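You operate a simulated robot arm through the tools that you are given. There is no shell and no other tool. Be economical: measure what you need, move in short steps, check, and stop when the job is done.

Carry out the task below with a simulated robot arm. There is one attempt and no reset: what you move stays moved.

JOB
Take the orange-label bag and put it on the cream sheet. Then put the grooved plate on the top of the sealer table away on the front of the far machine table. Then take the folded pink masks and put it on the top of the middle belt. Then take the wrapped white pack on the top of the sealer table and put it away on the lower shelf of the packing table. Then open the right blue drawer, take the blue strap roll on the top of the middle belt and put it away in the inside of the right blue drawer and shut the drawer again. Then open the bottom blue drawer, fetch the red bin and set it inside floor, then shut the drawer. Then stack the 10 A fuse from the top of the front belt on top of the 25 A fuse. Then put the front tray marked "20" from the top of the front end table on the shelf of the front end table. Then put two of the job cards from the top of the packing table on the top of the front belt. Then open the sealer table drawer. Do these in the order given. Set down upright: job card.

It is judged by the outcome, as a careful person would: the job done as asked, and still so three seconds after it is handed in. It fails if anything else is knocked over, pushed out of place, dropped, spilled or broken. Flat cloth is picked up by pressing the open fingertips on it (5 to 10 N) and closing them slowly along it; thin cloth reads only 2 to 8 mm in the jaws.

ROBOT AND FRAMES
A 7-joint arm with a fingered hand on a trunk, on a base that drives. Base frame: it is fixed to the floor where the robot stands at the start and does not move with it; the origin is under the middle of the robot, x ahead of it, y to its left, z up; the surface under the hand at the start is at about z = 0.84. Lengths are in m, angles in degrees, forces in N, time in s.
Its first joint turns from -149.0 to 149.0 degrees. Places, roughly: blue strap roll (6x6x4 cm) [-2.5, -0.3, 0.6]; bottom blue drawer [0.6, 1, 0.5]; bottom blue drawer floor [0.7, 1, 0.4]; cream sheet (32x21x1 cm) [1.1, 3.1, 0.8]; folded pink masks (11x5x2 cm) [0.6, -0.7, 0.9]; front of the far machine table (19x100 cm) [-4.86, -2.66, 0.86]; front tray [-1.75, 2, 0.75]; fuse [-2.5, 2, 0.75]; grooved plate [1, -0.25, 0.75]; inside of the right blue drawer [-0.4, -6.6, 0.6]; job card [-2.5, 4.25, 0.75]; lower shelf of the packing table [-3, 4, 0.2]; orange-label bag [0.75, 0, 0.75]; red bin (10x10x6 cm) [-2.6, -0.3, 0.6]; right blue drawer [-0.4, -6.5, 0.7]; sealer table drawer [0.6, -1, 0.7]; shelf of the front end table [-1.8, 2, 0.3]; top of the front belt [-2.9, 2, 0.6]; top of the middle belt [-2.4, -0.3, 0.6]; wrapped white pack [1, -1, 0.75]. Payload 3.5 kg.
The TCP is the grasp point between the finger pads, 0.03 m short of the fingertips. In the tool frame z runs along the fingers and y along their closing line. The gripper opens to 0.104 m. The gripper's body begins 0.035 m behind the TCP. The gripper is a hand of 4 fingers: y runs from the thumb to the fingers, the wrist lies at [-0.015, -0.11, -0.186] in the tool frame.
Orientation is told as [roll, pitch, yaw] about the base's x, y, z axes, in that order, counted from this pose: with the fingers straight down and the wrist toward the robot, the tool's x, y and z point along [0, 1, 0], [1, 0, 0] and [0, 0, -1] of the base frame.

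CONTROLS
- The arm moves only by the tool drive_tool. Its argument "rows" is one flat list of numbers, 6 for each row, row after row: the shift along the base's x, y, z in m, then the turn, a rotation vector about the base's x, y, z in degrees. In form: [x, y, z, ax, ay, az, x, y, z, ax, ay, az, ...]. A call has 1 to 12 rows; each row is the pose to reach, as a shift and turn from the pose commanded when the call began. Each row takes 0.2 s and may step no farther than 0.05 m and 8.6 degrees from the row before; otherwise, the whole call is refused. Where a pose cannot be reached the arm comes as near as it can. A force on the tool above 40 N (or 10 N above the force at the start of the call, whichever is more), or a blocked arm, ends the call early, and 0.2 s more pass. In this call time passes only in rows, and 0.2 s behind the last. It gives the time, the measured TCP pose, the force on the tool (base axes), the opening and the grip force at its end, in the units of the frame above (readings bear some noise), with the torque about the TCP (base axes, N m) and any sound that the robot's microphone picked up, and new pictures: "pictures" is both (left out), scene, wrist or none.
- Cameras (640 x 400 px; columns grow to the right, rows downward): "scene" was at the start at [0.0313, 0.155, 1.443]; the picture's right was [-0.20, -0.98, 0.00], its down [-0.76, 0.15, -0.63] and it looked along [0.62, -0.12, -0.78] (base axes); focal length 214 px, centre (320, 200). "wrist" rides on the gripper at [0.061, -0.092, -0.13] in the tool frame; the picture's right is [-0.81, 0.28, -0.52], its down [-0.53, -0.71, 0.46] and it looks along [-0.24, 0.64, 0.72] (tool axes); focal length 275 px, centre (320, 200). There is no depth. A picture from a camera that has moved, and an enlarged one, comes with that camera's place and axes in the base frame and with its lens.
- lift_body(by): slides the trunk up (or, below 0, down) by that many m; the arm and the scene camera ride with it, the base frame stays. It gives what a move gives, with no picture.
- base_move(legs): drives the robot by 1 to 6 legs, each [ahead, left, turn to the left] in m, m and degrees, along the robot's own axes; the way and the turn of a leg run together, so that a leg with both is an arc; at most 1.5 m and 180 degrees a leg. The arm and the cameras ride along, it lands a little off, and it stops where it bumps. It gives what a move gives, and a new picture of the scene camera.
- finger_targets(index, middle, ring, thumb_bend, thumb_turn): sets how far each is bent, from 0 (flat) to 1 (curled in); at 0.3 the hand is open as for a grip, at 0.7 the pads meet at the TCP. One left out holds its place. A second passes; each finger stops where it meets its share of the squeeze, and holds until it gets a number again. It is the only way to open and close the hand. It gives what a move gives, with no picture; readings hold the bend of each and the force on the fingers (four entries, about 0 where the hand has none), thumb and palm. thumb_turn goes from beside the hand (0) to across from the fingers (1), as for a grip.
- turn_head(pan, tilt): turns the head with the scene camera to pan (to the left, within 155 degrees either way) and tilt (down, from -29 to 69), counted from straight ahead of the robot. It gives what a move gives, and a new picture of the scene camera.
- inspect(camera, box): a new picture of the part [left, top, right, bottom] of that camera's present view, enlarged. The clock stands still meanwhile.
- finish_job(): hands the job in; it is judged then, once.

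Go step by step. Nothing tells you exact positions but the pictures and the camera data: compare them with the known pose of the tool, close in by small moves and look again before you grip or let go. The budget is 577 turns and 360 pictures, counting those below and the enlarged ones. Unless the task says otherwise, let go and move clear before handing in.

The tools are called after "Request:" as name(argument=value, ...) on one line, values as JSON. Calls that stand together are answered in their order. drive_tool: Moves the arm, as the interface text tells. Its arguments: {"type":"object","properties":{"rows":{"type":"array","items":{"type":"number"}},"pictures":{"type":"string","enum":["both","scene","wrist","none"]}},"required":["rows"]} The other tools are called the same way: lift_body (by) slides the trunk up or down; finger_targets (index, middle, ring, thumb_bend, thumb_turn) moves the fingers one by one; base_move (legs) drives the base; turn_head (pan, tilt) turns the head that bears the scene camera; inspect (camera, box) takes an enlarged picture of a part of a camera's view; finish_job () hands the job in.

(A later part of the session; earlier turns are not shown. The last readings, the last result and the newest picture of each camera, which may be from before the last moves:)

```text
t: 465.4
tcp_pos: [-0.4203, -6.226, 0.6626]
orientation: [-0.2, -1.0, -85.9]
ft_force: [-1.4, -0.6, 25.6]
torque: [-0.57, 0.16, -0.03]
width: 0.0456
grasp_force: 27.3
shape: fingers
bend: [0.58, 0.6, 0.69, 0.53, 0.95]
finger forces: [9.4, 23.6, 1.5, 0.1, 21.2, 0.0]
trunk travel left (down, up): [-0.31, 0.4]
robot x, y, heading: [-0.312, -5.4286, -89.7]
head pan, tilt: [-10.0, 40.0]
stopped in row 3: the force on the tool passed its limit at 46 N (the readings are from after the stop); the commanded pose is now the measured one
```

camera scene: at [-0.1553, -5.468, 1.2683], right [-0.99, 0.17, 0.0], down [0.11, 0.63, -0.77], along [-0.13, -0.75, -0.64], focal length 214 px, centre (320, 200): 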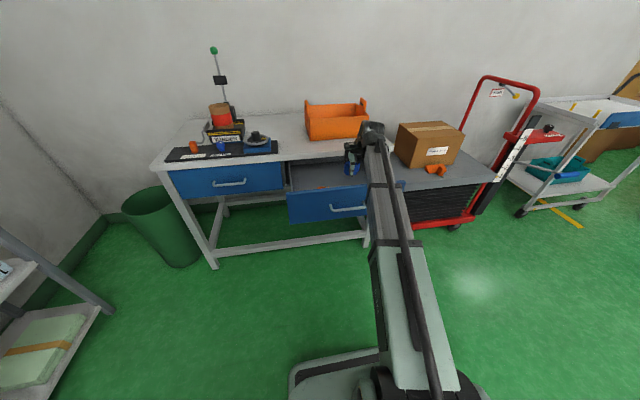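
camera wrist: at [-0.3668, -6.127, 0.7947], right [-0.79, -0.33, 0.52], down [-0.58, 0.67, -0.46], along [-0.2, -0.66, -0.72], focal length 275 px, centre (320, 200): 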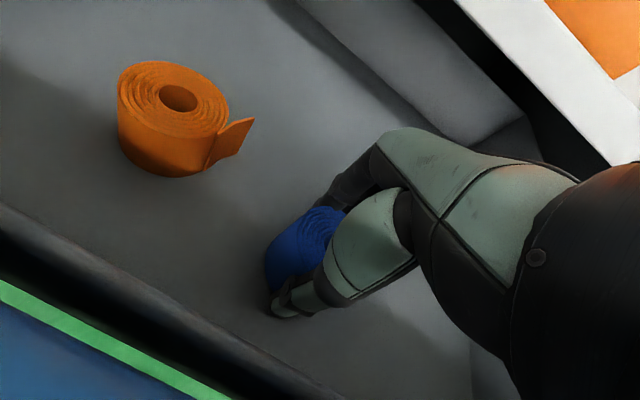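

Request:
drive_tool(rows=[0, 0, 0.002, 0, 0, 0], pictures="none")

Request:
finger_targets(index=0.4, middle=0.4, ring=0.4, thumb_bend=0.36)

Request:
drive_tool(rows=[0, 0, 0.03, 0, 0, 0, 0, 0, 0.07, 0, 0, 0, 0, 0.005, 0.115, 0, 0, 0, 0, 0.01, 0.16, 0, 0, 0, 0, 0.015, 0.2, 0, 0, 0, 0, 0.03, 0.24, 0, 0, 0])

```text
t: 465.9
tcp_pos: [-0.4203, -6.2244, 0.6613]
orientation: [0.0, -0.7, -85.9]
ft_force: [2.4, -1.0, 23.9]
torque: [-0.5, 0.08, 0.04]
width: 0.0456
grasp_force: 26.7
shape: fingers
bend: [0.58, 0.6, 0.69, 0.53, 0.95]
finger forces: [9.4, 22.0, 1.3, 0.0, 21.1, 0.1]
trunk travel left (down, up): [-0.31, 0.4]
robot x, y, heading: [-0.3118, -5.4255, -89.8]
head pan, tilt: [-10.0, 40.0]
```

```text
t: 466.9
tcp_pos: [-0.4211, -6.2245, 0.6609]
orientation: [-0.1, -0.5, -85.8]
ft_force: [-2.0, -0.3, 11.2]
torque: [0.3, -0.04, 0.12]
width: 0.0824
grasp_force: 3.6
shape: fingers
bend: [0.4, 0.42, 0.4, 0.36, 0.97]
finger forces: [0.1, 7.5, 0.0, 0.0, 0.0, 0.0]
trunk travel left (down, up): [-0.31, 0.4]
robot x, y, heading: [-0.3143, -5.4297, -89.9]
head pan, tilt: [-10.0, 40.0]
```

```text
t: 468.2
tcp_pos: [-0.4196, -6.1956, 0.9015]
orientation: [0.0, -0.5, -85.9]
ft_force: [-0.1, 0.3, -0.6]
torque: [0.01, 0.01, 0.0]
width: 0.0826
grasp_force: 0.0
shape: fingers
bend: [0.4, 0.4, 0.4, 0.36, 0.97]
finger forces: [0.0, 0.0, 0.0, 0.0, 0.0, 0.0]
trunk travel left (down, up): [-0.31, 0.4]
robot x, y, heading: [-0.3094, -5.4299, -90.0]
head pan, tilt: [-10.0, 40.0]
camera scene: at [-0.1554, -5.4683, 1.2682], right [-0.99, 0.17, 0.0], down [0.11, 0.63, -0.77], along [-0.13, -0.75, -0.64], focal length 214 px, centre (320, 200)
camera wrist: at [-0.3659, -6.098, 1.0302], right [-0.79, -0.33, 0.52], down [-0.58, 0.67, -0.46], along [-0.2, -0.67, -0.72], focal length 275 px, centre (320, 200)
```

scene: 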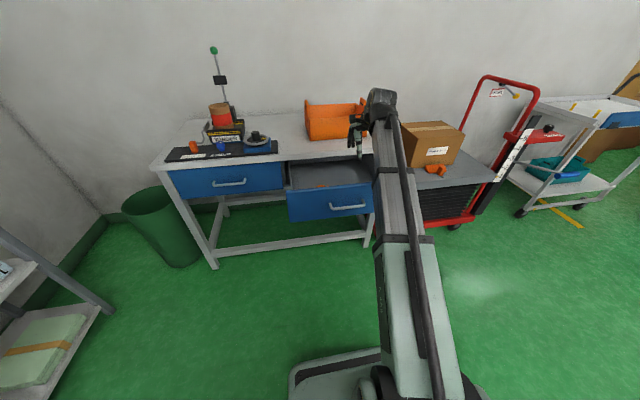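
wrist: 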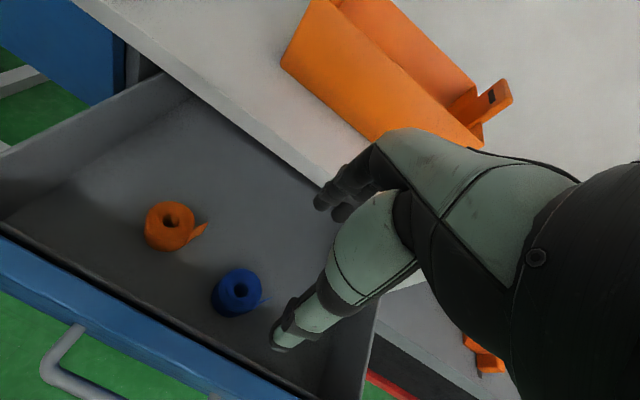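

The blue roll stands in the drawer. I bring the closed hand in front of the handle and push the drawer shut.

Request:
drive_tool(rows=[0.01, 0.045, 0.02, 0, 0, 0, 0.02, 0.09, 0.02, 0, 0, 0, 0.03, 0.135, 0.02, 0, 0, 0, 0.04, 0.18, 0.0, 0, 0, 0, 0.04, 0.2, -0.04, 0, 0, 0, 0.04, 0.21, -0.08, 0, 0, 0, 0.04, 0.21, -0.12, 0, 0, 0, 0.04, 0.21, -0.16, 0, 0, 0, 0.04, 0.21, -0.2, 0, 0, 0])

Request:
finger_targets(index=0.75, middle=0.75, ring=0.75, thumb_bend=0.7)

```text
refused: row 1 steps farther than a row can; nothing moved
```

```text
t: 469.2
tcp_pos: [-0.4206, -6.1956, 0.9008]
orientation: [0.0, -0.6, -85.9]
ft_force: [0.0, -0.5, -0.9]
torque: [0.01, -0.01, 0.0]
width: 0.0
grasp_force: 0.0
shape: fingers
bend: [0.74, 0.75, 0.75, 0.68, 0.97]
finger forces: [0.0, 0.0, 0.0, 0.1, 0.0, 0.0]
trunk travel left (down, up): [-0.31, 0.4]
robot x, y, heading: [-0.3145, -5.4319, -89.8]
head pan, tilt: [-10.0, 40.0]
```

Request:
drive_tool(rows=[0.01, 0.04, 0.02, 0, 0, 0, 0.02, 0.08, 0.02, 0, 0, 0], pictures="none")

Request:
base_move(legs=[[-0.14, 0, 0]])

Request:
drive_tool(rows=[0.01, 0, -0.045, 0, 0, 0, 0.02, 0, -0.09, 0, 0, 0, 0.02, 0, -0.135, 0, 0, 0, 0.02, 0, -0.18, 0, 0, 0, 0.02, 0, -0.22, 0, 0, 0])

```text
t: 469.9
tcp_pos: [-0.3996, -6.1146, 0.9185]
orientation: [0.0, -0.6, -85.8]
ft_force: [0.4, -0.3, 0.8]
torque: [0.01, 0.01, -0.01]
width: 0.0
grasp_force: 0.1
shape: fingers
bend: [0.74, 0.75, 0.75, 0.68, 0.97]
finger forces: [0.0, 0.1, 0.1, 0.1, 0.1, 0.0]
trunk travel left (down, up): [-0.31, 0.4]
robot x, y, heading: [-0.3129, -5.4309, -89.7]
head pan, tilt: [-10.0, 40.0]
```

```text
t: 471.2
tcp_pos: [-0.3995, -5.9738, 0.9191]
orientation: [0.0, -0.6, -85.9]
ft_force: [-0.5, 0.0, -1.3]
torque: [0.01, -0.02, 0.02]
width: 0.0003
grasp_force: 0.0
shape: fingers
bend: [0.74, 0.75, 0.75, 0.68, 0.97]
finger forces: [0.1, 0.1, 0.0, 0.0, 0.0, 0.0]
trunk travel left (down, up): [-0.31, 0.4]
robot x, y, heading: [-0.3129, -5.2852, -89.8]
head pan, tilt: [-10.0, 40.0]
camera scene: at [-0.1558, -5.3268, 1.2683], right [-0.99, 0.17, 0.0], down [0.11, 0.63, -0.77], along [-0.13, -0.76, -0.64], focal length 214 px, centre (320, 200)
```

scene: 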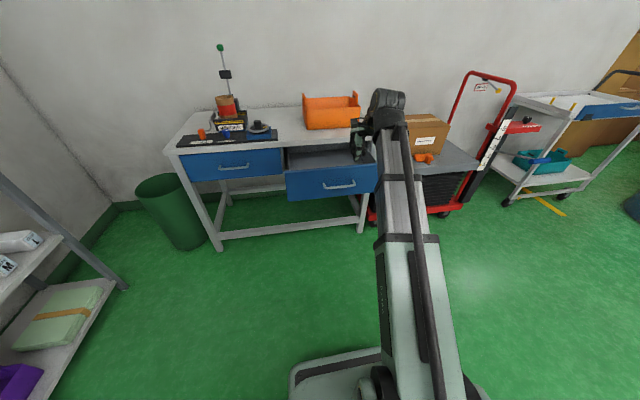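

```text
t: 472.4
tcp_pos: [-0.3783, -5.9738, 0.6996]
orientation: [0.0, -0.5, -85.8]
ft_force: [0.1, 0.3, -0.5]
torque: [-0.01, 0.01, -0.01]
width: 0.0
grasp_force: 0.2
shape: fingers
bend: [0.74, 0.75, 0.75, 0.68, 0.97]
finger forces: [0.0, 0.0, 0.0, 0.1, 0.0, 0.0]
trunk travel left (down, up): [-0.31, 0.4]
robot x, y, heading: [-0.3142, -5.2864, -89.7]
head pan, tilt: [-10.0, 40.0]
camera scene: at [-0.1558, -5.3265, 1.2683], right [-0.99, 0.17, 0.0], down [0.11, 0.63, -0.77], along [-0.13, -0.76, -0.64], focal length 214 px, centre (320, 200)
camera wrist: at [-0.3241, -5.8759, 0.8289], right [-0.79, -0.33, 0.52], down [-0.58, 0.67, -0.46], along [-0.2, -0.67, -0.72], focal length 275 px, centre (320, 200)
```

scene: 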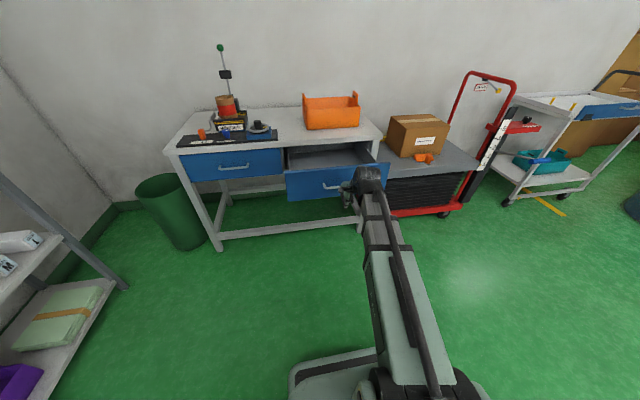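
wrist: 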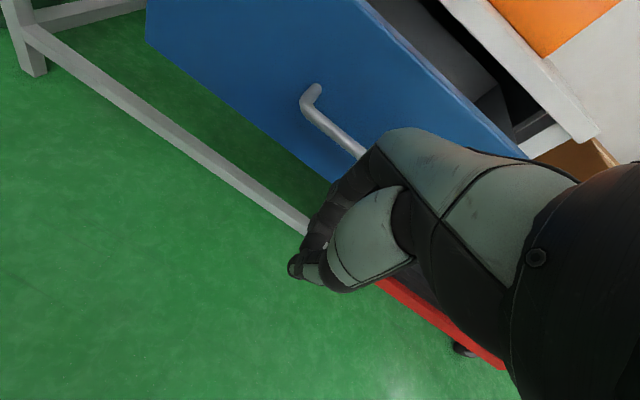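

Request:
drive_tool(rows=[0.03, 0, -0.05, 0, 0, 0, 0.03, -0.04, -0.05, 0, 0, 0, 0.03, -0.08, -0.05, 0, 0, 0, 0.03, -0.12, -0.05, 0, 0, 0, 0.03, -0.16, -0.05, 0, 0, 0, 0.03, -0.2, -0.05, 0, 0, 0])

```text
refused: row 1 steps farther than a row can; nothing moved
```

Request:
drive_tool(rows=[0.015, 0, -0.03, 0, 0, 0, 0.02, -0.02, -0.05, 0, 0, 0, 0.02, -0.05, -0.05, 0, 0, 0, 0.02, -0.09, -0.05, 0, 0, 0, 0.02, -0.13, -0.05, 0, 0, 0, 0.02, -0.17, -0.05, 0, 0, 0, 0.02, -0.2, -0.05, 0, 0, 0])

```text
t: 474.0
tcp_pos: [-0.3587, -6.174, 0.6517]
orientation: [-0.1, -0.6, -85.8]
ft_force: [0.0, 0.1, 0.1]
torque: [-0.01, -0.03, 0.0]
width: 0.0
grasp_force: 0.1
shape: fingers
bend: [0.74, 0.75, 0.75, 0.68, 0.97]
finger forces: [0.1, 0.0, 0.0, 0.0, 0.0, 0.0]
trunk travel left (down, up): [-0.31, 0.4]
robot x, y, heading: [-0.3113, -5.2907, -89.9]
head pan, tilt: [-10.0, 40.0]
camera scene: at [-0.1558, -5.3266, 1.2683], right [-0.99, 0.17, 0.0], down [0.11, 0.63, -0.77], along [-0.13, -0.76, -0.64], focal length 214 px, centre (320, 200)
camera wrist: at [-0.3048, -6.0756, 0.7798], right [-0.79, -0.33, 0.52], down [-0.58, 0.67, -0.46], along [-0.2, -0.67, -0.72], focal length 275 px, centre (320, 200)
```

scene: 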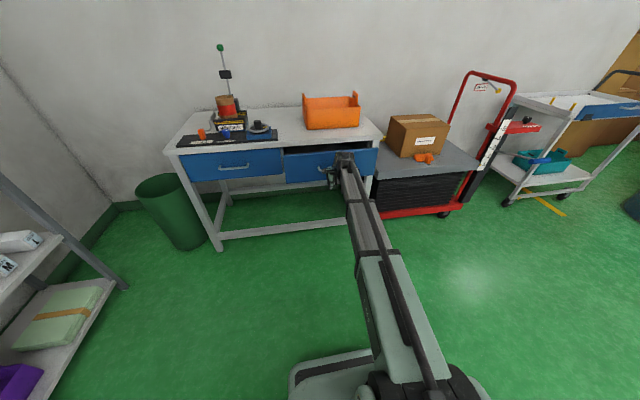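
wrist: 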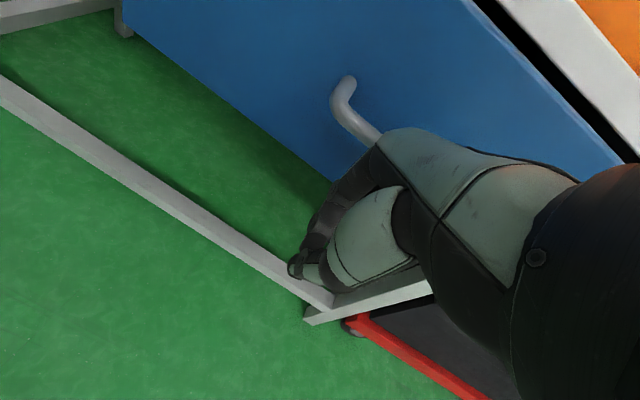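

It's sliding shut. I push the remaining distance.

Request:
drive_tool(rows=[0, -0.02, 0, 0, 0, 0, 0, -0.04, 0, 0, 0, 0, 0, -0.06, 0, 0, 0, 0, 0, -0.075, 0, 0, 0, 0, 0, -0.09, 0, 0, 0, 0])

Request:
inspect(camera="scene", box=[150, 80, 410, 250])

```text
t: 475.2
tcp_pos: [-0.3589, -6.2645, 0.6501]
orientation: [-0.1, -0.6, -85.7]
ft_force: [-1.0, -0.4, -0.2]
torque: [0.02, 0.01, 0.03]
width: 0.0
grasp_force: 0.2
shape: fingers
bend: [0.74, 0.75, 0.75, 0.68, 0.97]
finger forces: [0.0, 0.0, 0.0, 0.0, 0.0, 0.2]
trunk travel left (down, up): [-0.31, 0.4]
robot x, y, heading: [-0.3147, -5.2885, -89.8]
head pan, tilt: [-10.0, 40.0]
camera scene: at [-0.1558, -5.3266, 1.2683], right [-0.99, 0.17, 0.0], down [0.11, 0.63, -0.77], along [-0.13, -0.76, -0.64], focal length 214 px, centre (320, 200)
camera wrist: at [-0.3041, -6.167, 0.7785], right [-0.79, -0.33, 0.52], down [-0.58, 0.67, -0.46], along [-0.2, -0.67, -0.72], focal length 275 px, centre (320, 200)
```

scene: 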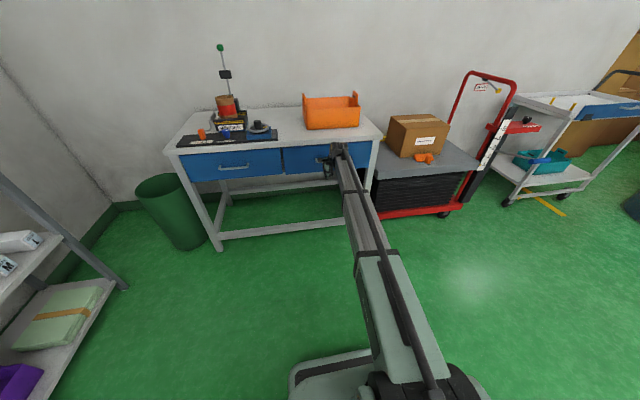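
wrist: 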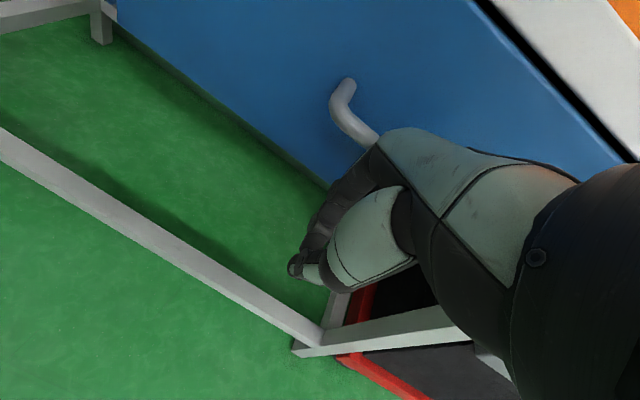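

```text
2.35 times, centred on (280, 165) of scene
camera zoom: at [-0.1558, -5.3266, 1.2683], right [-0.99, 0.17, 0.0], down [0.11, 0.63, -0.77], along [-0.13, -0.76, -0.64], focal length 505 px, centre (414, 282)
```

zoom: 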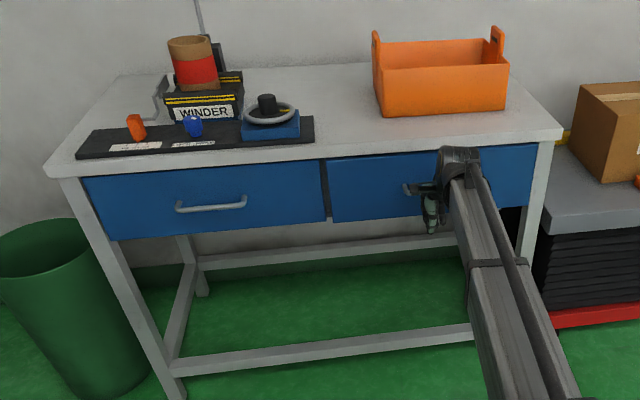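

Request:
drive_tool(rows=[0, -0.01, 0, 0, 0, 0, 0, -0.02, 0, 0, 0, 0, 0, -0.03, 0, 0, 0, 0, 0, -0.04, 0, 0, 0, 0], pictures="wrist")

Request:
inspect(camera="scene", box=[150, 80, 410, 250])

```text
t: 475.9
tcp_pos: [-0.3582, -6.282, 0.6505]
orientation: [0.0, -0.1, -85.9]
ft_force: [0.0, 22.7, 7.7]
torque: [-1.23, 0.04, -0.21]
width: 0.0
grasp_force: 11.6
shape: fingers
bend: [0.74, 0.75, 0.75, 0.68, 0.97]
finger forces: [0.0, 23.0, 0.0, 0.1, 0.0, 0.0]
trunk travel left (down, up): [-0.31, 0.4]
robot x, y, heading: [-0.3128, -5.2892, -89.7]
head pan, tilt: [-10.0, 40.0]
stopped in row 3: the force on the tool passed its limit at 52 N (the readings are from after the stop); the commanded pose is now the measured one
camera wrist: at [-0.3045, -6.1856, 0.7795], right [-0.79, -0.33, 0.52], down [-0.58, 0.67, -0.46], along [-0.2, -0.66, -0.72], focal length 275 px, centre (320, 200)
```

wrist: 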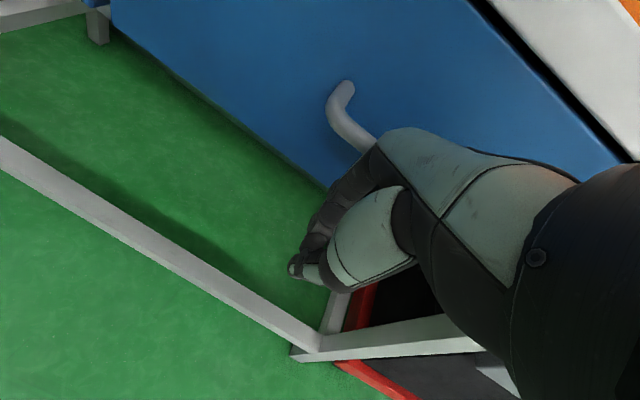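

```text
2.35 times, centred on (280, 165) of scene
camera zoom: at [-0.1558, -5.3235, 1.2685], right [-0.99, 0.17, 0.0], down [0.11, 0.63, -0.77], along [-0.13, -0.76, -0.64], focal length 505 px, centre (414, 282)
```

zoom: 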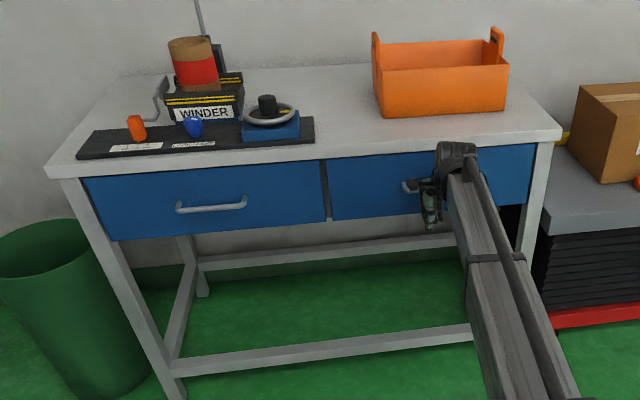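

Request:
drive_tool(rows=[0, 0.04, 0, 0, 0, 0, 0, 0.085, 0, 0, 0, 0, 0, 0.13, 0, 0, 0, 0, 0, 0.17, 0.02, 0, 0, 0, 0, 0.2, 0.05, 0, 0, 0, 0, 0.22, 0.09, 0, 0, 0, 0, 0.23, 0.14, 0, 0, 0, 0, 0.23, 0.19, 0, 0, 0], pictures="none")

Request:
inspect(camera="scene", box=[150, 80, 410, 250])

```text
refused: row 7 steps farther than a row can; nothing moved
```

```text
2.35 times, centred on (280, 165) of scene
camera zoom: at [-0.1558, -5.3235, 1.2685], right [-0.99, 0.17, 0.0], down [0.11, 0.63, -0.77], along [-0.13, -0.76, -0.64], focal length 505 px, centre (414, 282)
```

zoom: 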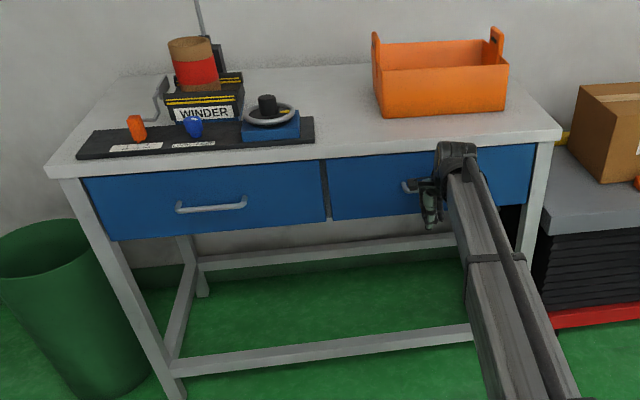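

Request:
drive_tool(rows=[0, 0.04, 0, 0, 0, 0, 0, 0.08, 0, 0, 0, 0, 0, 0.12, 0, 0, 0, 0, 0, 0.16, 0.02, 0, 0, 0, 0, 0.19, 0.05, 0, 0, 0, 0, 0.21, 0.09, 0, 0, 0, 0, 0.21, 0.13, 0, 0, 0, 0, 0.21, 0.17, 0, 0, 0], pictures="none")

Request:
base_move(legs=[[-0.3, 0, 0]])

Request:
inspect(camera="scene", box=[180, 80, 420, 240])

```text
t: 477.8
tcp_pos: [-0.3606, -6.0731, 0.8183]
orientation: [0.1, -0.1, -85.8]
ft_force: [0.3, 0.7, 0.5]
torque: [0.01, 0.01, -0.02]
width: 0.0002
grasp_force: 0.0
shape: fingers
bend: [0.74, 0.75, 0.75, 0.68, 0.97]
finger forces: [0.1, 0.1, 0.0, 0.0, 0.0, 0.0]
trunk travel left (down, up): [-0.31, 0.4]
robot x, y, heading: [-0.3155, -5.2866, -89.4]
head pan, tilt: [-10.0, 40.0]
```

```text
t: 479.8
tcp_pos: [-0.3646, -5.7707, 0.8168]
orientation: [0.0, 0.0, -86.0]
ft_force: [0.5, 0.2, 0.4]
torque: [-0.01, 0.04, 0.0]
width: 0.0001
grasp_force: 0.1
shape: fingers
bend: [0.74, 0.75, 0.75, 0.68, 0.97]
finger forces: [0.0, 0.0, 0.0, 0.0, 0.0, 0.0]
trunk travel left (down, up): [-0.31, 0.4]
robot x, y, heading: [-0.3153, -4.987, -90.0]
head pan, tilt: [-10.0, 40.0]
camera scene: at [-0.1569, -5.0237, 1.2683], right [-0.99, 0.17, 0.0], down [0.11, 0.63, -0.77], along [-0.13, -0.75, -0.64], focal length 214 px, centre (320, 200)
```

scene: 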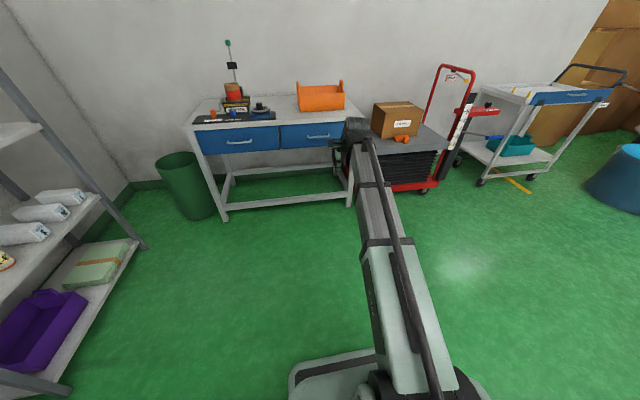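

```text
2.50 times, centred on (300, 160) of scene
camera zoom: at [-0.1569, -5.0237, 1.2683], right [-0.99, 0.17, 0.0], down [0.11, 0.63, -0.77], along [-0.13, -0.75, -0.64], focal length 536 px, centre (370, 300)
```

zoom: 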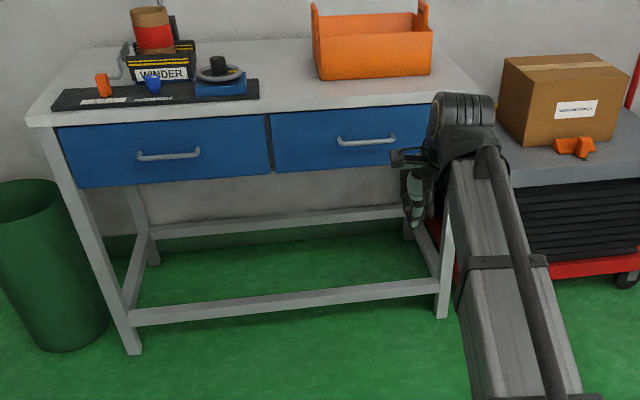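

Drawer is shut with the roll inside. Next: the bottom blue drawer at the left bench (y≈1). I drive back north.

Request:
lift_body(by=0.3)

Request:
base_move(legs=[[0, 0, -180], [0.2, -0.42, 0], [1.4, 0, 0], [1.3, 0, 0]])

```text
t: 482.8
tcp_pos: [-0.3643, -5.7726, 1.1185]
orientation: [-0.1, -0.1, -86.0]
ft_force: [-0.4, 0.2, 0.5]
torque: [0.03, -0.02, -0.02]
width: 0.0003
grasp_force: 0.0
shape: fingers
bend: [0.74, 0.75, 0.75, 0.68, 0.97]
finger forces: [0.0, 0.1, 0.1, 0.0, 0.0, 0.1]
trunk travel left (down, up): [-0.61, 0.1]
robot x, y, heading: [-0.319, -4.9865, -89.8]
head pan, tilt: [-10.0, 40.0]
```

```text
t: 505.7
tcp_pos: [0.24, -1.2969, 1.1175]
orientation: [0.1, -0.2, 91.9]
ft_force: [0.1, 0.1, 0.7]
torque: [-0.02, 0.0, 0.0]
width: 0.0001
grasp_force: 0.1
shape: fingers
bend: [0.74, 0.75, 0.75, 0.68, 0.97]
finger forces: [0.1, 0.1, 0.0, 0.0, 0.0, 0.0]
trunk travel left (down, up): [-0.61, 0.1]
robot x, y, heading: [0.1608, -2.0807, 88.0]
head pan, tilt: [-10.0, 40.0]
camera scene: at [0.0081, -2.0356, 1.5683], right [0.98, -0.21, 0.0], down [-0.13, -0.63, -0.77], along [0.16, 0.75, -0.64], focal length 214 px, centre (320, 200)
```

scene: 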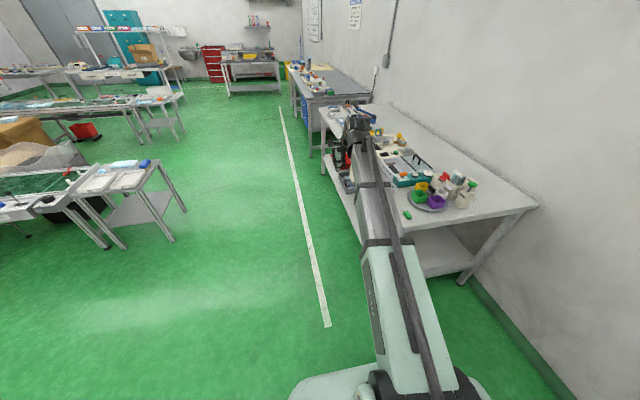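

Request:
base_move(legs=[[0.5, 0.6, 2], [1.3, 0, 0], [1.25, 0, 0], [0, 0, -90]])

Request:
turn_head(pan=5, tilt=45)

```text
t: 525.7
tcp_pos: [0.3542, 0.8815, 1.1178]
orientation: [0.0, -0.1, 3.9]
ft_force: [0.2, -0.3, 0.6]
torque: [0.01, -0.01, 0.01]
width: 0.0
grasp_force: 0.1
shape: fingers
bend: [0.74, 0.75, 0.75, 0.68, 0.97]
finger forces: [0.0, 0.0, 0.0, 0.0, 0.1, 0.0]
trunk travel left (down, up): [-0.61, 0.1]
robot x, y, heading: [-0.4309, 0.9365, -0.1]
head pan, tilt: [-10.0, 40.0]
camera scene: at [-0.3893, 1.0898, 1.5683], right [-0.18, -0.98, 0.0], down [-0.63, 0.11, -0.77], along [0.75, -0.13, -0.64], focal length 214 px, centre (320, 200)
```

scene: 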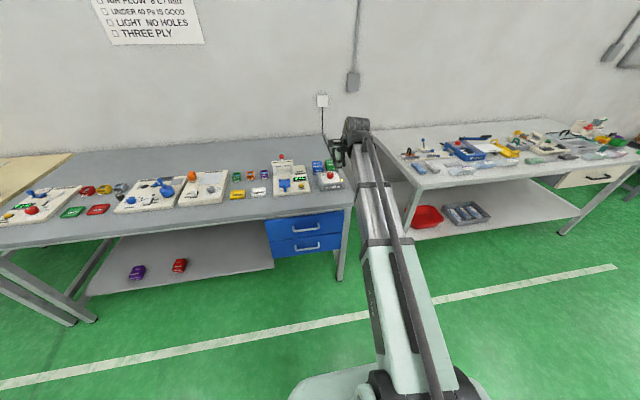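

```text
t: 526.5
tcp_pos: [0.3565, 0.8813, 1.1182]
orientation: [0.0, -0.1, 3.8]
ft_force: [0.9, -0.4, -0.4]
torque: [-0.04, 0.0, 0.0]
width: 0.0
grasp_force: 0.0
shape: fingers
bend: [0.74, 0.75, 0.75, 0.68, 0.97]
finger forces: [0.0, 0.1, 0.0, 0.0, 0.1, 0.1]
trunk travel left (down, up): [-0.61, 0.1]
robot x, y, heading: [-0.4292, 0.9333, -0.4]
head pan, tilt: [5.0, 45.0]
camera scene: at [-0.3919, 1.1116, 1.561], right [0.08, -1.0, 0.0], down [-0.7, -0.06, -0.71], along [0.7, 0.06, -0.71], focal length 214 px, centre (320, 200)
```

scene: 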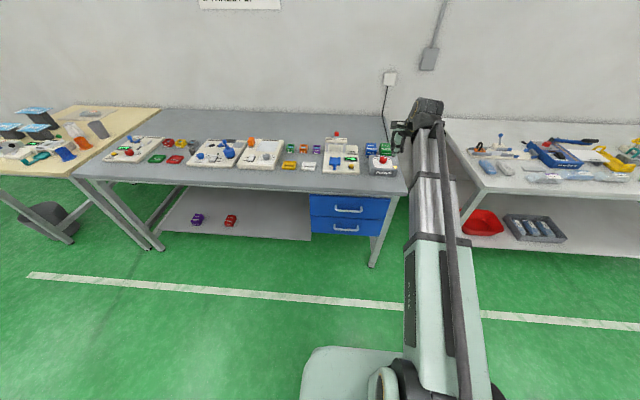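

Request:
base_move(legs=[[-0.25, 0.15, 0.3]])

Request:
lift_body(by=-0.4)

Request:
lift_body(by=-0.13)

Request:
finger_targets(index=0.42, middle=0.42, ring=0.42, thumb_bend=0.36)

Request:
turn_head(pan=5, tilt=30)

```text
t: 528.5
tcp_pos: [0.1049, 1.0395, 1.1181]
orientation: [0.0, -0.1, 4.4]
ft_force: [0.1, 0.4, 0.1]
torque: [-0.02, -0.02, 0.0]
width: 0.0001
grasp_force: 0.1
shape: fingers
bend: [0.74, 0.75, 0.75, 0.68, 0.97]
finger forces: [0.0, 0.1, 0.1, 0.0, 0.1, 0.0]
trunk travel left (down, up): [-0.61, 0.1]
robot x, y, heading: [-0.6777, 1.0823, 0.2]
head pan, tilt: [5.0, 45.0]
camera scene: at [-0.6446, 1.2612, 1.561], right [0.1, -1.0, 0.0], down [-0.7, -0.07, -0.71], along [0.7, 0.07, -0.71], focal length 214 px, centre (320, 200)
```

scene: 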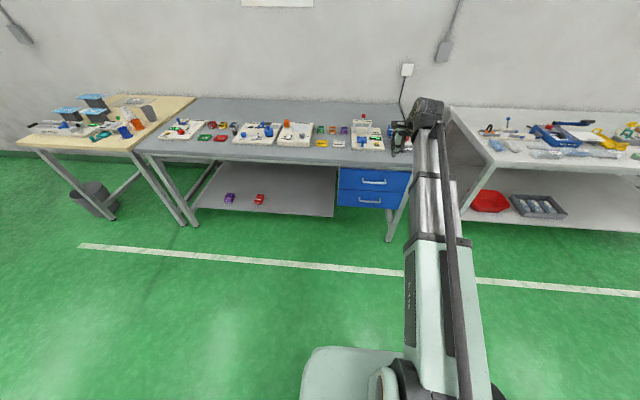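

```text
t: 532.3
tcp_pos: [0.1057, 1.0377, 0.7181]
orientation: [0.1, -0.1, 4.5]
ft_force: [-0.7, -0.2, 0.6]
torque: [-0.01, -0.01, 0.0]
width: 0.0
grasp_force: 0.0
shape: fingers
bend: [0.74, 0.75, 0.75, 0.68, 0.97]
finger forces: [0.1, 0.0, 0.1, 0.0, 0.1, 0.0]
trunk travel left (down, up): [-0.21, 0.5]
robot x, y, heading: [-0.6785, 1.0827, 0.3]
head pan, tilt: [5.0, 45.0]
```

```text
t: 533.9
tcp_pos: [0.1063, 1.0388, 0.5884]
orientation: [0.0, -0.1, 4.3]
ft_force: [-0.1, -0.4, 0.0]
torque: [0.0, 0.0, 0.04]
width: 0.0
grasp_force: 0.0
shape: fingers
bend: [0.74, 0.75, 0.75, 0.68, 0.97]
finger forces: [0.0, 0.1, 0.1, 0.0, 0.0, 0.0]
trunk travel left (down, up): [-0.08, 0.63]
robot x, y, heading: [-0.6795, 1.0837, 0.3]
head pan, tilt: [5.0, 45.0]
```

```text
t: 534.9
tcp_pos: [0.1066, 1.0386, 0.5884]
orientation: [0.1, -0.1, 4.4]
ft_force: [0.0, 0.5, 0.6]
torque: [-0.02, 0.02, 0.02]
width: 0.0802
grasp_force: 0.0
shape: fingers
bend: [0.42, 0.42, 0.42, 0.36, 0.97]
finger forces: [0.0, 0.1, 0.0, 0.0, 0.0, 0.0]
trunk travel left (down, up): [-0.08, 0.63]
robot x, y, heading: [-0.6828, 1.0833, 0.3]
head pan, tilt: [5.0, 45.0]
```

```text
t: 535.6
tcp_pos: [0.1052, 1.0385, 0.5886]
orientation: [0.0, -0.2, 4.4]
ft_force: [0.4, 0.0, -0.5]
torque: [0.0, 0.0, -0.01]
width: 0.0801
grasp_force: 0.1
shape: fingers
bend: [0.42, 0.42, 0.42, 0.36, 0.97]
finger forces: [0.1, 0.1, 0.0, 0.1, 0.0, 0.0]
trunk travel left (down, up): [-0.08, 0.63]
robot x, y, heading: [-0.6815, 1.0857, 0.5]
head pan, tilt: [5.0, 30.0]
camera scene: at [-0.6348, 1.2618, 1.0535], right [0.09, -1.0, 0.0], down [-0.5, -0.05, -0.87], along [0.86, 0.08, -0.5], focal length 214 px, centre (320, 200)
```

scene: 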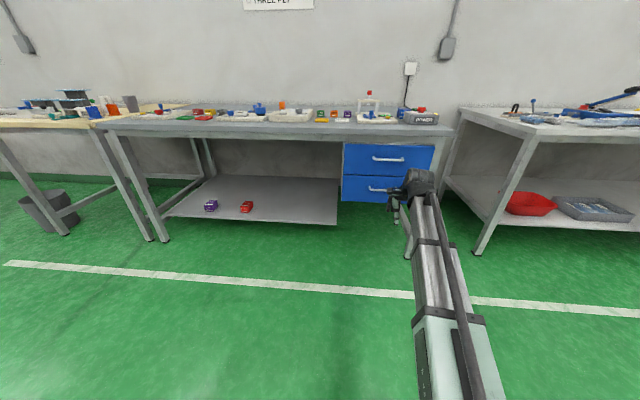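

Request:
drive_tool(rows=[0.01, 0, 0, 0, -8.2, 0, 0.02, 0, 0, 0, -16.4, 0, 0.03, 0, 0, 0, -24.6, 0, 0.04, 0, -0.01, 0, -32.8, 0, 0.05, 0, -0.02, 0, -41, 0, 0.06, 0, -0.03, 0, -49.2, 0, 0.07, 0, -0.04, 0, -57.4, 0, 0.08, 0, -0.05, 0, -65.6, 0, 0.09, 0, -0.06, 0, -73.8, 0, 0.1, 0, -0.07, 0, -82, 0, 0.1, 0, -0.08, 0, -90, 0])

Request:
inspect(camera="scene", box=[310, 90, 510, 230])

```text
t: 538.0
tcp_pos: [0.204, 1.0255, 0.5087]
orientation: [-88.3, -80.6, 89.4]
ft_force: [-0.1, 0.5, -0.4]
torque: [-0.01, -0.02, -0.01]
width: 0.0803
grasp_force: 0.0
shape: fingers
bend: [0.42, 0.42, 0.42, 0.36, 0.97]
finger forces: [0.0, 0.0, 0.0, 0.0, 0.0, 0.1]
out of reach, approached as far as the arm can: row 7, 10, 11
trunk travel left (down, up): [-0.08, 0.63]
robot x, y, heading: [-0.6828, 1.0832, 0.5]
head pan, tilt: [5.0, 30.0]
camera scene: at [-0.635, 1.2617, 1.0537], right [0.09, -1.0, 0.0], down [-0.5, -0.05, -0.87], along [0.86, 0.08, -0.5], focal length 214 px, centre (320, 200)
camera wrist: at [0.0714, 1.0693, 0.4074], right [-0.5, -0.76, 0.41], down [0.46, -0.63, -0.62], along [0.73, -0.12, 0.67], focal length 275 px, centre (320, 200)
```

scene: 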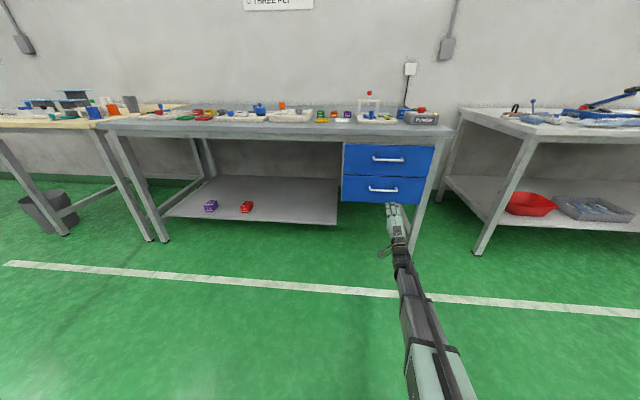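
wrist: 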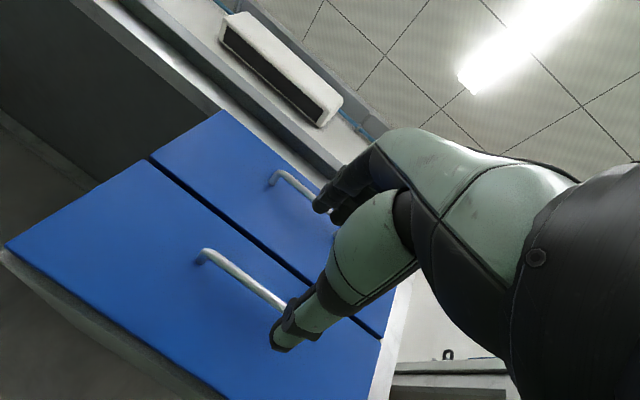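

```text
2.86 times, centred on (410, 160) of scene
camera zoom: at [-0.635, 1.2617, 1.0537], right [0.09, -1.0, 0.0], down [-0.5, -0.05, -0.87], along [0.86, 0.08, -0.5], focal length 613 px, centre (63, 314)
```

zoom: 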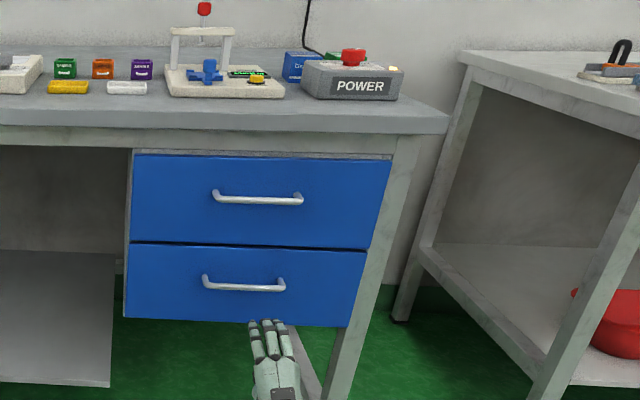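

Bottom handle: bar at x≈0.409, z≈0.523, centre y≈1.018. I align height and approach.

Request:
drive_tool(rows=[0, -0.004, 0.007, 4, 0, 0, 0, -0.008, 0.014, 8, 0, 0], pictures="none")

Request:
base_move(legs=[[0.12, 0, 0]])

Request:
drive_tool(rows=[0, 0, 0.001, 0, 0, 0], pictures="wrist")

Request:
inspect(camera="scene", box=[320, 130, 460, 230])

```text
t: 538.6
tcp_pos: [0.2018, 0.9936, 0.5259]
orientation: [-70.1, -86.9, 73.3]
ft_force: [-0.2, 0.1, -0.5]
torque: [0.04, -0.01, 0.01]
width: 0.0805
grasp_force: 0.0
shape: fingers
bend: [0.42, 0.42, 0.42, 0.36, 0.97]
finger forces: [0.0, 0.0, 0.0, 0.1, 0.1, 0.0]
out of reach, approached as far as the arm can: row 1, 2
trunk travel left (down, up): [-0.08, 0.63]
robot x, y, heading: [-0.6784, 1.0781, 0.5]
head pan, tilt: [5.0, 30.0]
```

```text
t: 539.9
tcp_pos: [0.323, 0.9904, 0.5253]
orientation: [-69.9, -86.9, 72.9]
ft_force: [-0.3, 0.2, 0.8]
torque: [0.0, -0.01, -0.03]
width: 0.0801
grasp_force: 0.0
shape: fingers
bend: [0.42, 0.42, 0.42, 0.36, 0.97]
finger forces: [0.1, 0.0, 0.0, 0.0, 0.0, 0.0]
trunk travel left (down, up): [-0.08, 0.63]
robot x, y, heading: [-0.5587, 1.083, 0.1]
head pan, tilt: [5.0, 30.0]
camera scene: at [-0.5116, 1.2622, 1.0536], right [0.09, -1.0, 0.0], down [-0.5, -0.04, -0.87], along [0.86, 0.08, -0.5], focal length 214 px, centre (320, 200)
```

scene: 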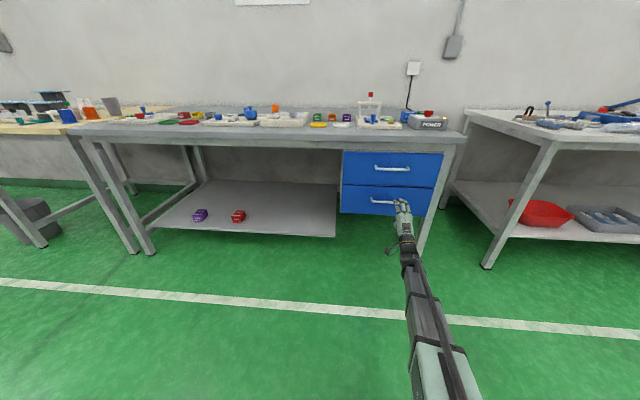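

```text
t: 540.3
tcp_pos: [0.3223, 0.99, 0.5263]
orientation: [-70.0, -86.7, 72.9]
ft_force: [-0.5, -0.3, 0.4]
torque: [0.02, 0.02, -0.01]
width: 0.0807
grasp_force: 0.1
shape: fingers
bend: [0.42, 0.42, 0.42, 0.36, 0.97]
finger forces: [0.0, 0.1, 0.0, 0.0, 0.0, 0.0]
trunk travel left (down, up): [-0.08, 0.63]
robot x, y, heading: [-0.5585, 1.0826, 0.1]
head pan, tilt: [5.0, 30.0]
camera wrist: at [0.1875, 1.0415, 0.4338], right [-0.47, -0.82, 0.33], down [0.47, -0.55, -0.69], along [0.75, -0.17, 0.64], focal length 275 px, centre (320, 200)
```

wrist: 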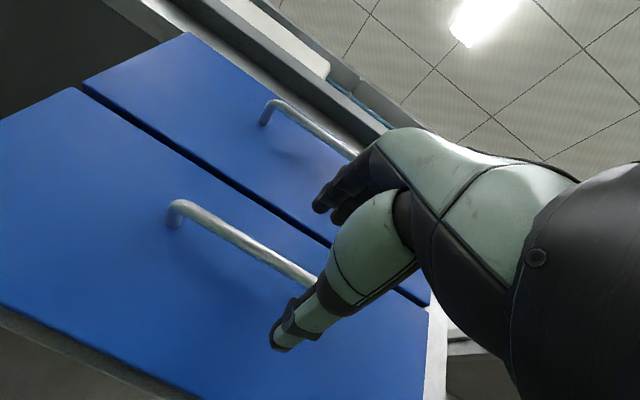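

```text
4.00 times, centred on (390, 180) of scene
camera zoom: at [-0.5116, 1.2621, 1.0536], right [0.09, -1.0, 0.0], down [-0.5, -0.04, -0.87], along [0.86, 0.08, -0.5], focal length 858 px, centre (40, 280)
```

zoom: 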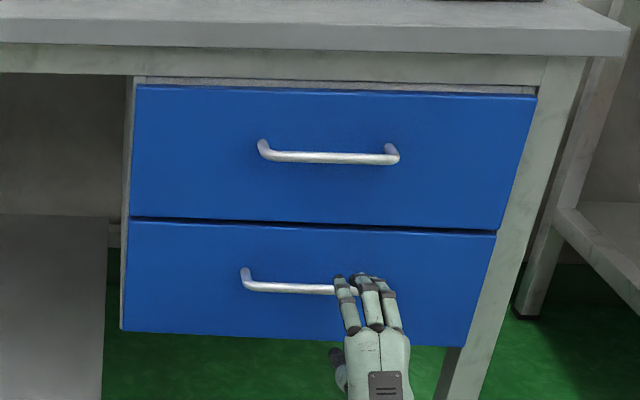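

Request:
drive_tool(rows=[0.025, 0, 0, 0, 0, 0, 0.045, 0, 0, 0, 0, 0, 0.06, 0, 0, 0, 0, 0], pictures="wrist")

```text
t: 541.1
tcp_pos: [0.3854, 0.9907, 0.5263]
orientation: [-68.9, -86.6, 72.1]
ft_force: [0.6, 0.0, -0.3]
torque: [0.02, 0.03, 0.01]
width: 0.0805
grasp_force: 0.1
shape: fingers
bend: [0.42, 0.42, 0.42, 0.36, 0.97]
finger forces: [0.0, 0.0, 0.0, 0.0, 0.0, 0.0]
trunk travel left (down, up): [-0.08, 0.63]
robot x, y, heading: [-0.5572, 1.0853, -0.1]
head pan, tilt: [5.0, 30.0]
camera wrist: at [0.2481, 1.0406, 0.4338], right [-0.47, -0.82, 0.33], down [0.47, -0.55, -0.69], along [0.75, -0.17, 0.64], focal length 275 px, centre (320, 200)
```

wrist: 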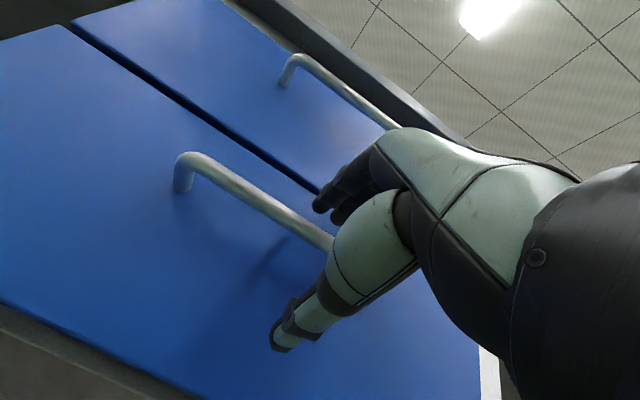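

Request:
drive_tool(rows=[0.005, 0, 0, 0, 0, 0, 0.008, 0, 0, 0, 0, 0], pictures="none")

Request:
finger_targets(index=0.72, middle=0.72, ring=0.72, thumb_bend=0.72)

Request:
base_move(legs=[[-0.08, 0, 0]])

```text
t: 541.7
tcp_pos: [0.3917, 0.9906, 0.5268]
orientation: [-69.1, -86.4, 72.4]
ft_force: [1.0, -0.1, 0.6]
torque: [0.0, 0.01, 0.02]
width: 0.0803
grasp_force: 0.1
shape: fingers
bend: [0.42, 0.42, 0.42, 0.36, 0.97]
finger forces: [0.0, 0.0, 0.0, 0.0, 0.0, 0.0]
trunk travel left (down, up): [-0.08, 0.63]
robot x, y, heading: [-0.5587, 1.0855, 0.2]
head pan, tilt: [5.0, 30.0]
```

```text
t: 542.7
tcp_pos: [0.3916, 0.9919, 0.528]
orientation: [-69.7, -86.6, 73.0]
ft_force: [3.1, 0.5, 3.9]
torque: [0.01, -0.04, 0.0]
width: 0.0001
grasp_force: 2.0
shape: fingers
bend: [0.72, 0.72, 0.72, 0.71, 0.97]
finger forces: [3.2, 0.0, 1.0, 0.1, 0.1, 0.0]
trunk travel left (down, up): [-0.08, 0.63]
robot x, y, heading: [-0.5566, 1.0852, -0.0]
head pan, tilt: [5.0, 30.0]
```

```text
t: 543.7
tcp_pos: [0.3104, 0.9913, 0.5271]
orientation: [-69.0, -86.4, 72.3]
ft_force: [0.8, 0.4, 1.0]
torque: [0.03, 0.01, -0.04]
width: 0.0
grasp_force: 1.0
shape: fingers
bend: [0.72, 0.72, 0.72, 0.71, 0.97]
finger forces: [0.9, 0.1, 0.0, 0.0, 0.0, 0.0]
trunk travel left (down, up): [-0.08, 0.63]
robot x, y, heading: [-0.6374, 1.0813, 0.2]
head pan, tilt: [5.0, 30.0]
camera scene: at [-0.5923, 1.262, 1.0536], right [0.09, -1.0, 0.0], down [-0.5, -0.04, -0.87], along [0.86, 0.08, -0.5], focal length 214 px, centre (320, 200)
```

scene: 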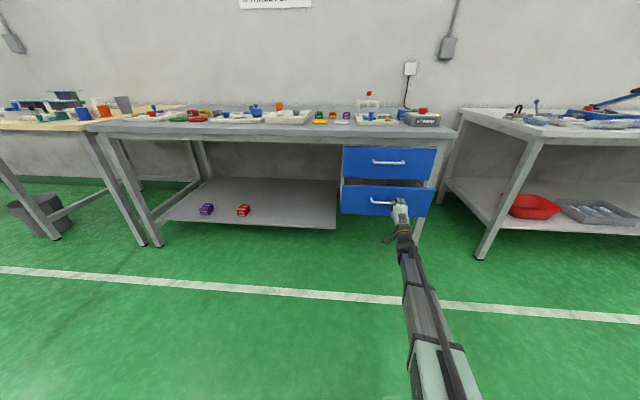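

Request:
base_move(legs=[[-0.25, 0, 0]])

Request:
inspect(camera="scene", box=[300, 100, 480, 250])

```text
t: 545.6
tcp_pos: [0.0572, 0.9895, 0.5276]
orientation: [-69.3, -86.5, 72.4]
ft_force: [0.7, 4.5, 1.0]
torque: [-0.02, 0.02, 0.08]
width: 0.0001
grasp_force: 2.2
shape: fingers
bend: [0.72, 0.72, 0.72, 0.71, 0.97]
finger forces: [1.4, 0.0, 4.6, 0.0, 0.0, 0.0]
trunk travel left (down, up): [-0.08, 0.63]
robot x, y, heading: [-0.89, 1.0835, 0.0]
head pan, tilt: [5.0, 30.0]
camera scene: at [-0.8454, 1.2618, 1.0536], right [0.09, -1.0, 0.0], down [-0.5, -0.04, -0.87], along [0.86, 0.08, -0.5], focal length 214 px, centre (320, 200)
```

scene: 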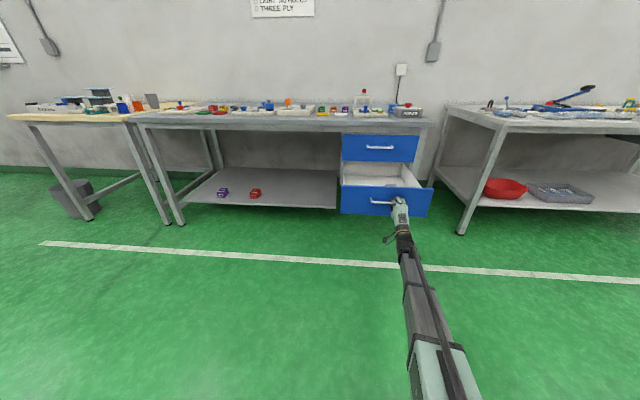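

```text
2.67 times, centred on (390, 175) of scene
camera zoom: at [-0.8454, 1.2618, 1.0536], right [0.09, -1.0, 0.0], down [-0.5, -0.04, -0.87], along [0.86, 0.08, -0.5], focal length 572 px, centre (133, 267)
```

zoom: 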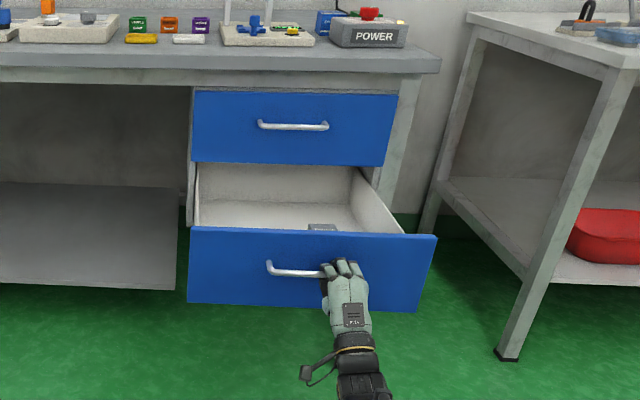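

Opened about 33 cm. I release, back away, restore the hand to pointing down, and go for the red bin.

Request:
finger_targets(index=0.35, middle=0.35, ring=0.35, thumb_bend=0.3)

Request:
base_move(legs=[[-0.3, 0, 0]])

Request:
drive_tool(rows=[-0.02, 0, 0.03, 0, 8.2, 0, -0.04, 0, 0.06, 0, 16.4, 0, -0.06, 0, 0.09, 0, 24.6, 0, -0.08, 0, 0.12, 0, 32.8, 0, -0.1, 0, 0.15, 0, 41, 0, -0.12, 0, 0.18, 0, 49.2, 0, -0.14, 0, 0.21, 0, 57.4, 0, -0.16, 0, 0.24, 0, 65.6, 0, -0.18, 0, 0.27, 0, 73.8, 0, -0.2, 0, 0.3, 0, 82, 0, -0.22, 0, 0.32, 0, 88, 0], pictures="none")

Request:
lift_body(by=0.25)

```text
t: 546.6
tcp_pos: [0.0564, 0.9896, 0.5262]
orientation: [-69.0, -86.5, 72.2]
ft_force: [-0.4, 0.2, 0.3]
torque: [0.02, 0.01, 0.01]
width: 0.0966
grasp_force: 0.0
shape: fingers
bend: [0.35, 0.35, 0.35, 0.3, 0.97]
finger forces: [0.0, 0.0, 0.0, 0.0, 0.0, 0.0]
trunk travel left (down, up): [-0.08, 0.63]
robot x, y, heading: [-0.8893, 1.0838, -0.3]
head pan, tilt: [5.0, 30.0]
```

```text
t: 548.6
tcp_pos: [-0.245, 0.9894, 0.5276]
orientation: [-69.1, -86.6, 72.3]
ft_force: [0.1, 0.3, 0.8]
torque: [-0.03, -0.02, 0.0]
width: 0.0965
grasp_force: 0.1
shape: fingers
bend: [0.35, 0.35, 0.35, 0.3, 0.97]
finger forces: [0.0, 0.0, 0.1, 0.0, 0.0, 0.1]
trunk travel left (down, up): [-0.08, 0.63]
robot x, y, heading: [-1.1963, 1.0856, 0.2]
head pan, tilt: [5.0, 30.0]
camera scene: at [-1.1475, 1.2614, 1.0536], right [0.09, -1.0, 0.0], down [-0.5, -0.04, -0.87], along [0.86, 0.08, -0.5], focal length 214 px, centre (320, 200)
```

scene: 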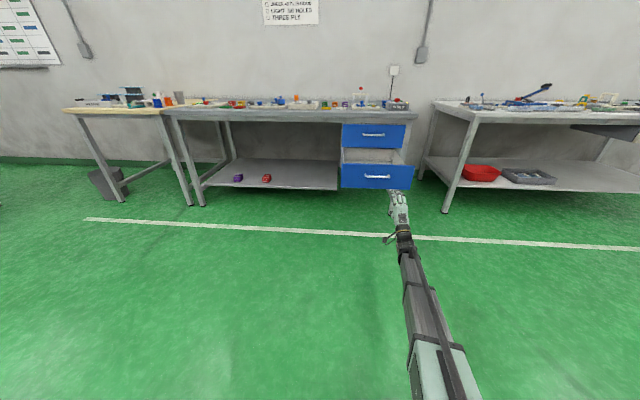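

```text
t: 551.0
tcp_pos: [-0.4646, 0.9904, 0.8446]
orientation: [3.1, -0.8, 3.3]
ft_force: [0.0, 0.5, -0.1]
torque: [0.03, 0.01, 0.03]
width: 0.0968
grasp_force: 0.1
shape: fingers
bend: [0.35, 0.35, 0.35, 0.3, 0.97]
finger forces: [0.1, 0.1, 0.1, 0.0, 0.0, 0.0]
trunk travel left (down, up): [-0.08, 0.63]
robot x, y, heading: [-1.1943, 1.0831, -0.0]
head pan, tilt: [5.0, 30.0]
```

```text
t: 553.6
tcp_pos: [-0.4644, 0.9902, 1.0951]
orientation: [3.1, -0.9, 3.3]
ft_force: [-1.1, -0.8, -0.3]
torque: [0.01, 0.02, 0.01]
width: 0.097
grasp_force: 0.0
shape: fingers
bend: [0.35, 0.35, 0.35, 0.3, 0.97]
finger forces: [0.0, 0.0, 0.0, 0.0, 0.0, 0.1]
trunk travel left (down, up): [-0.33, 0.38]
robot x, y, heading: [-1.1925, 1.0822, 0.0]
head pan, tilt: [5.0, 30.0]
```

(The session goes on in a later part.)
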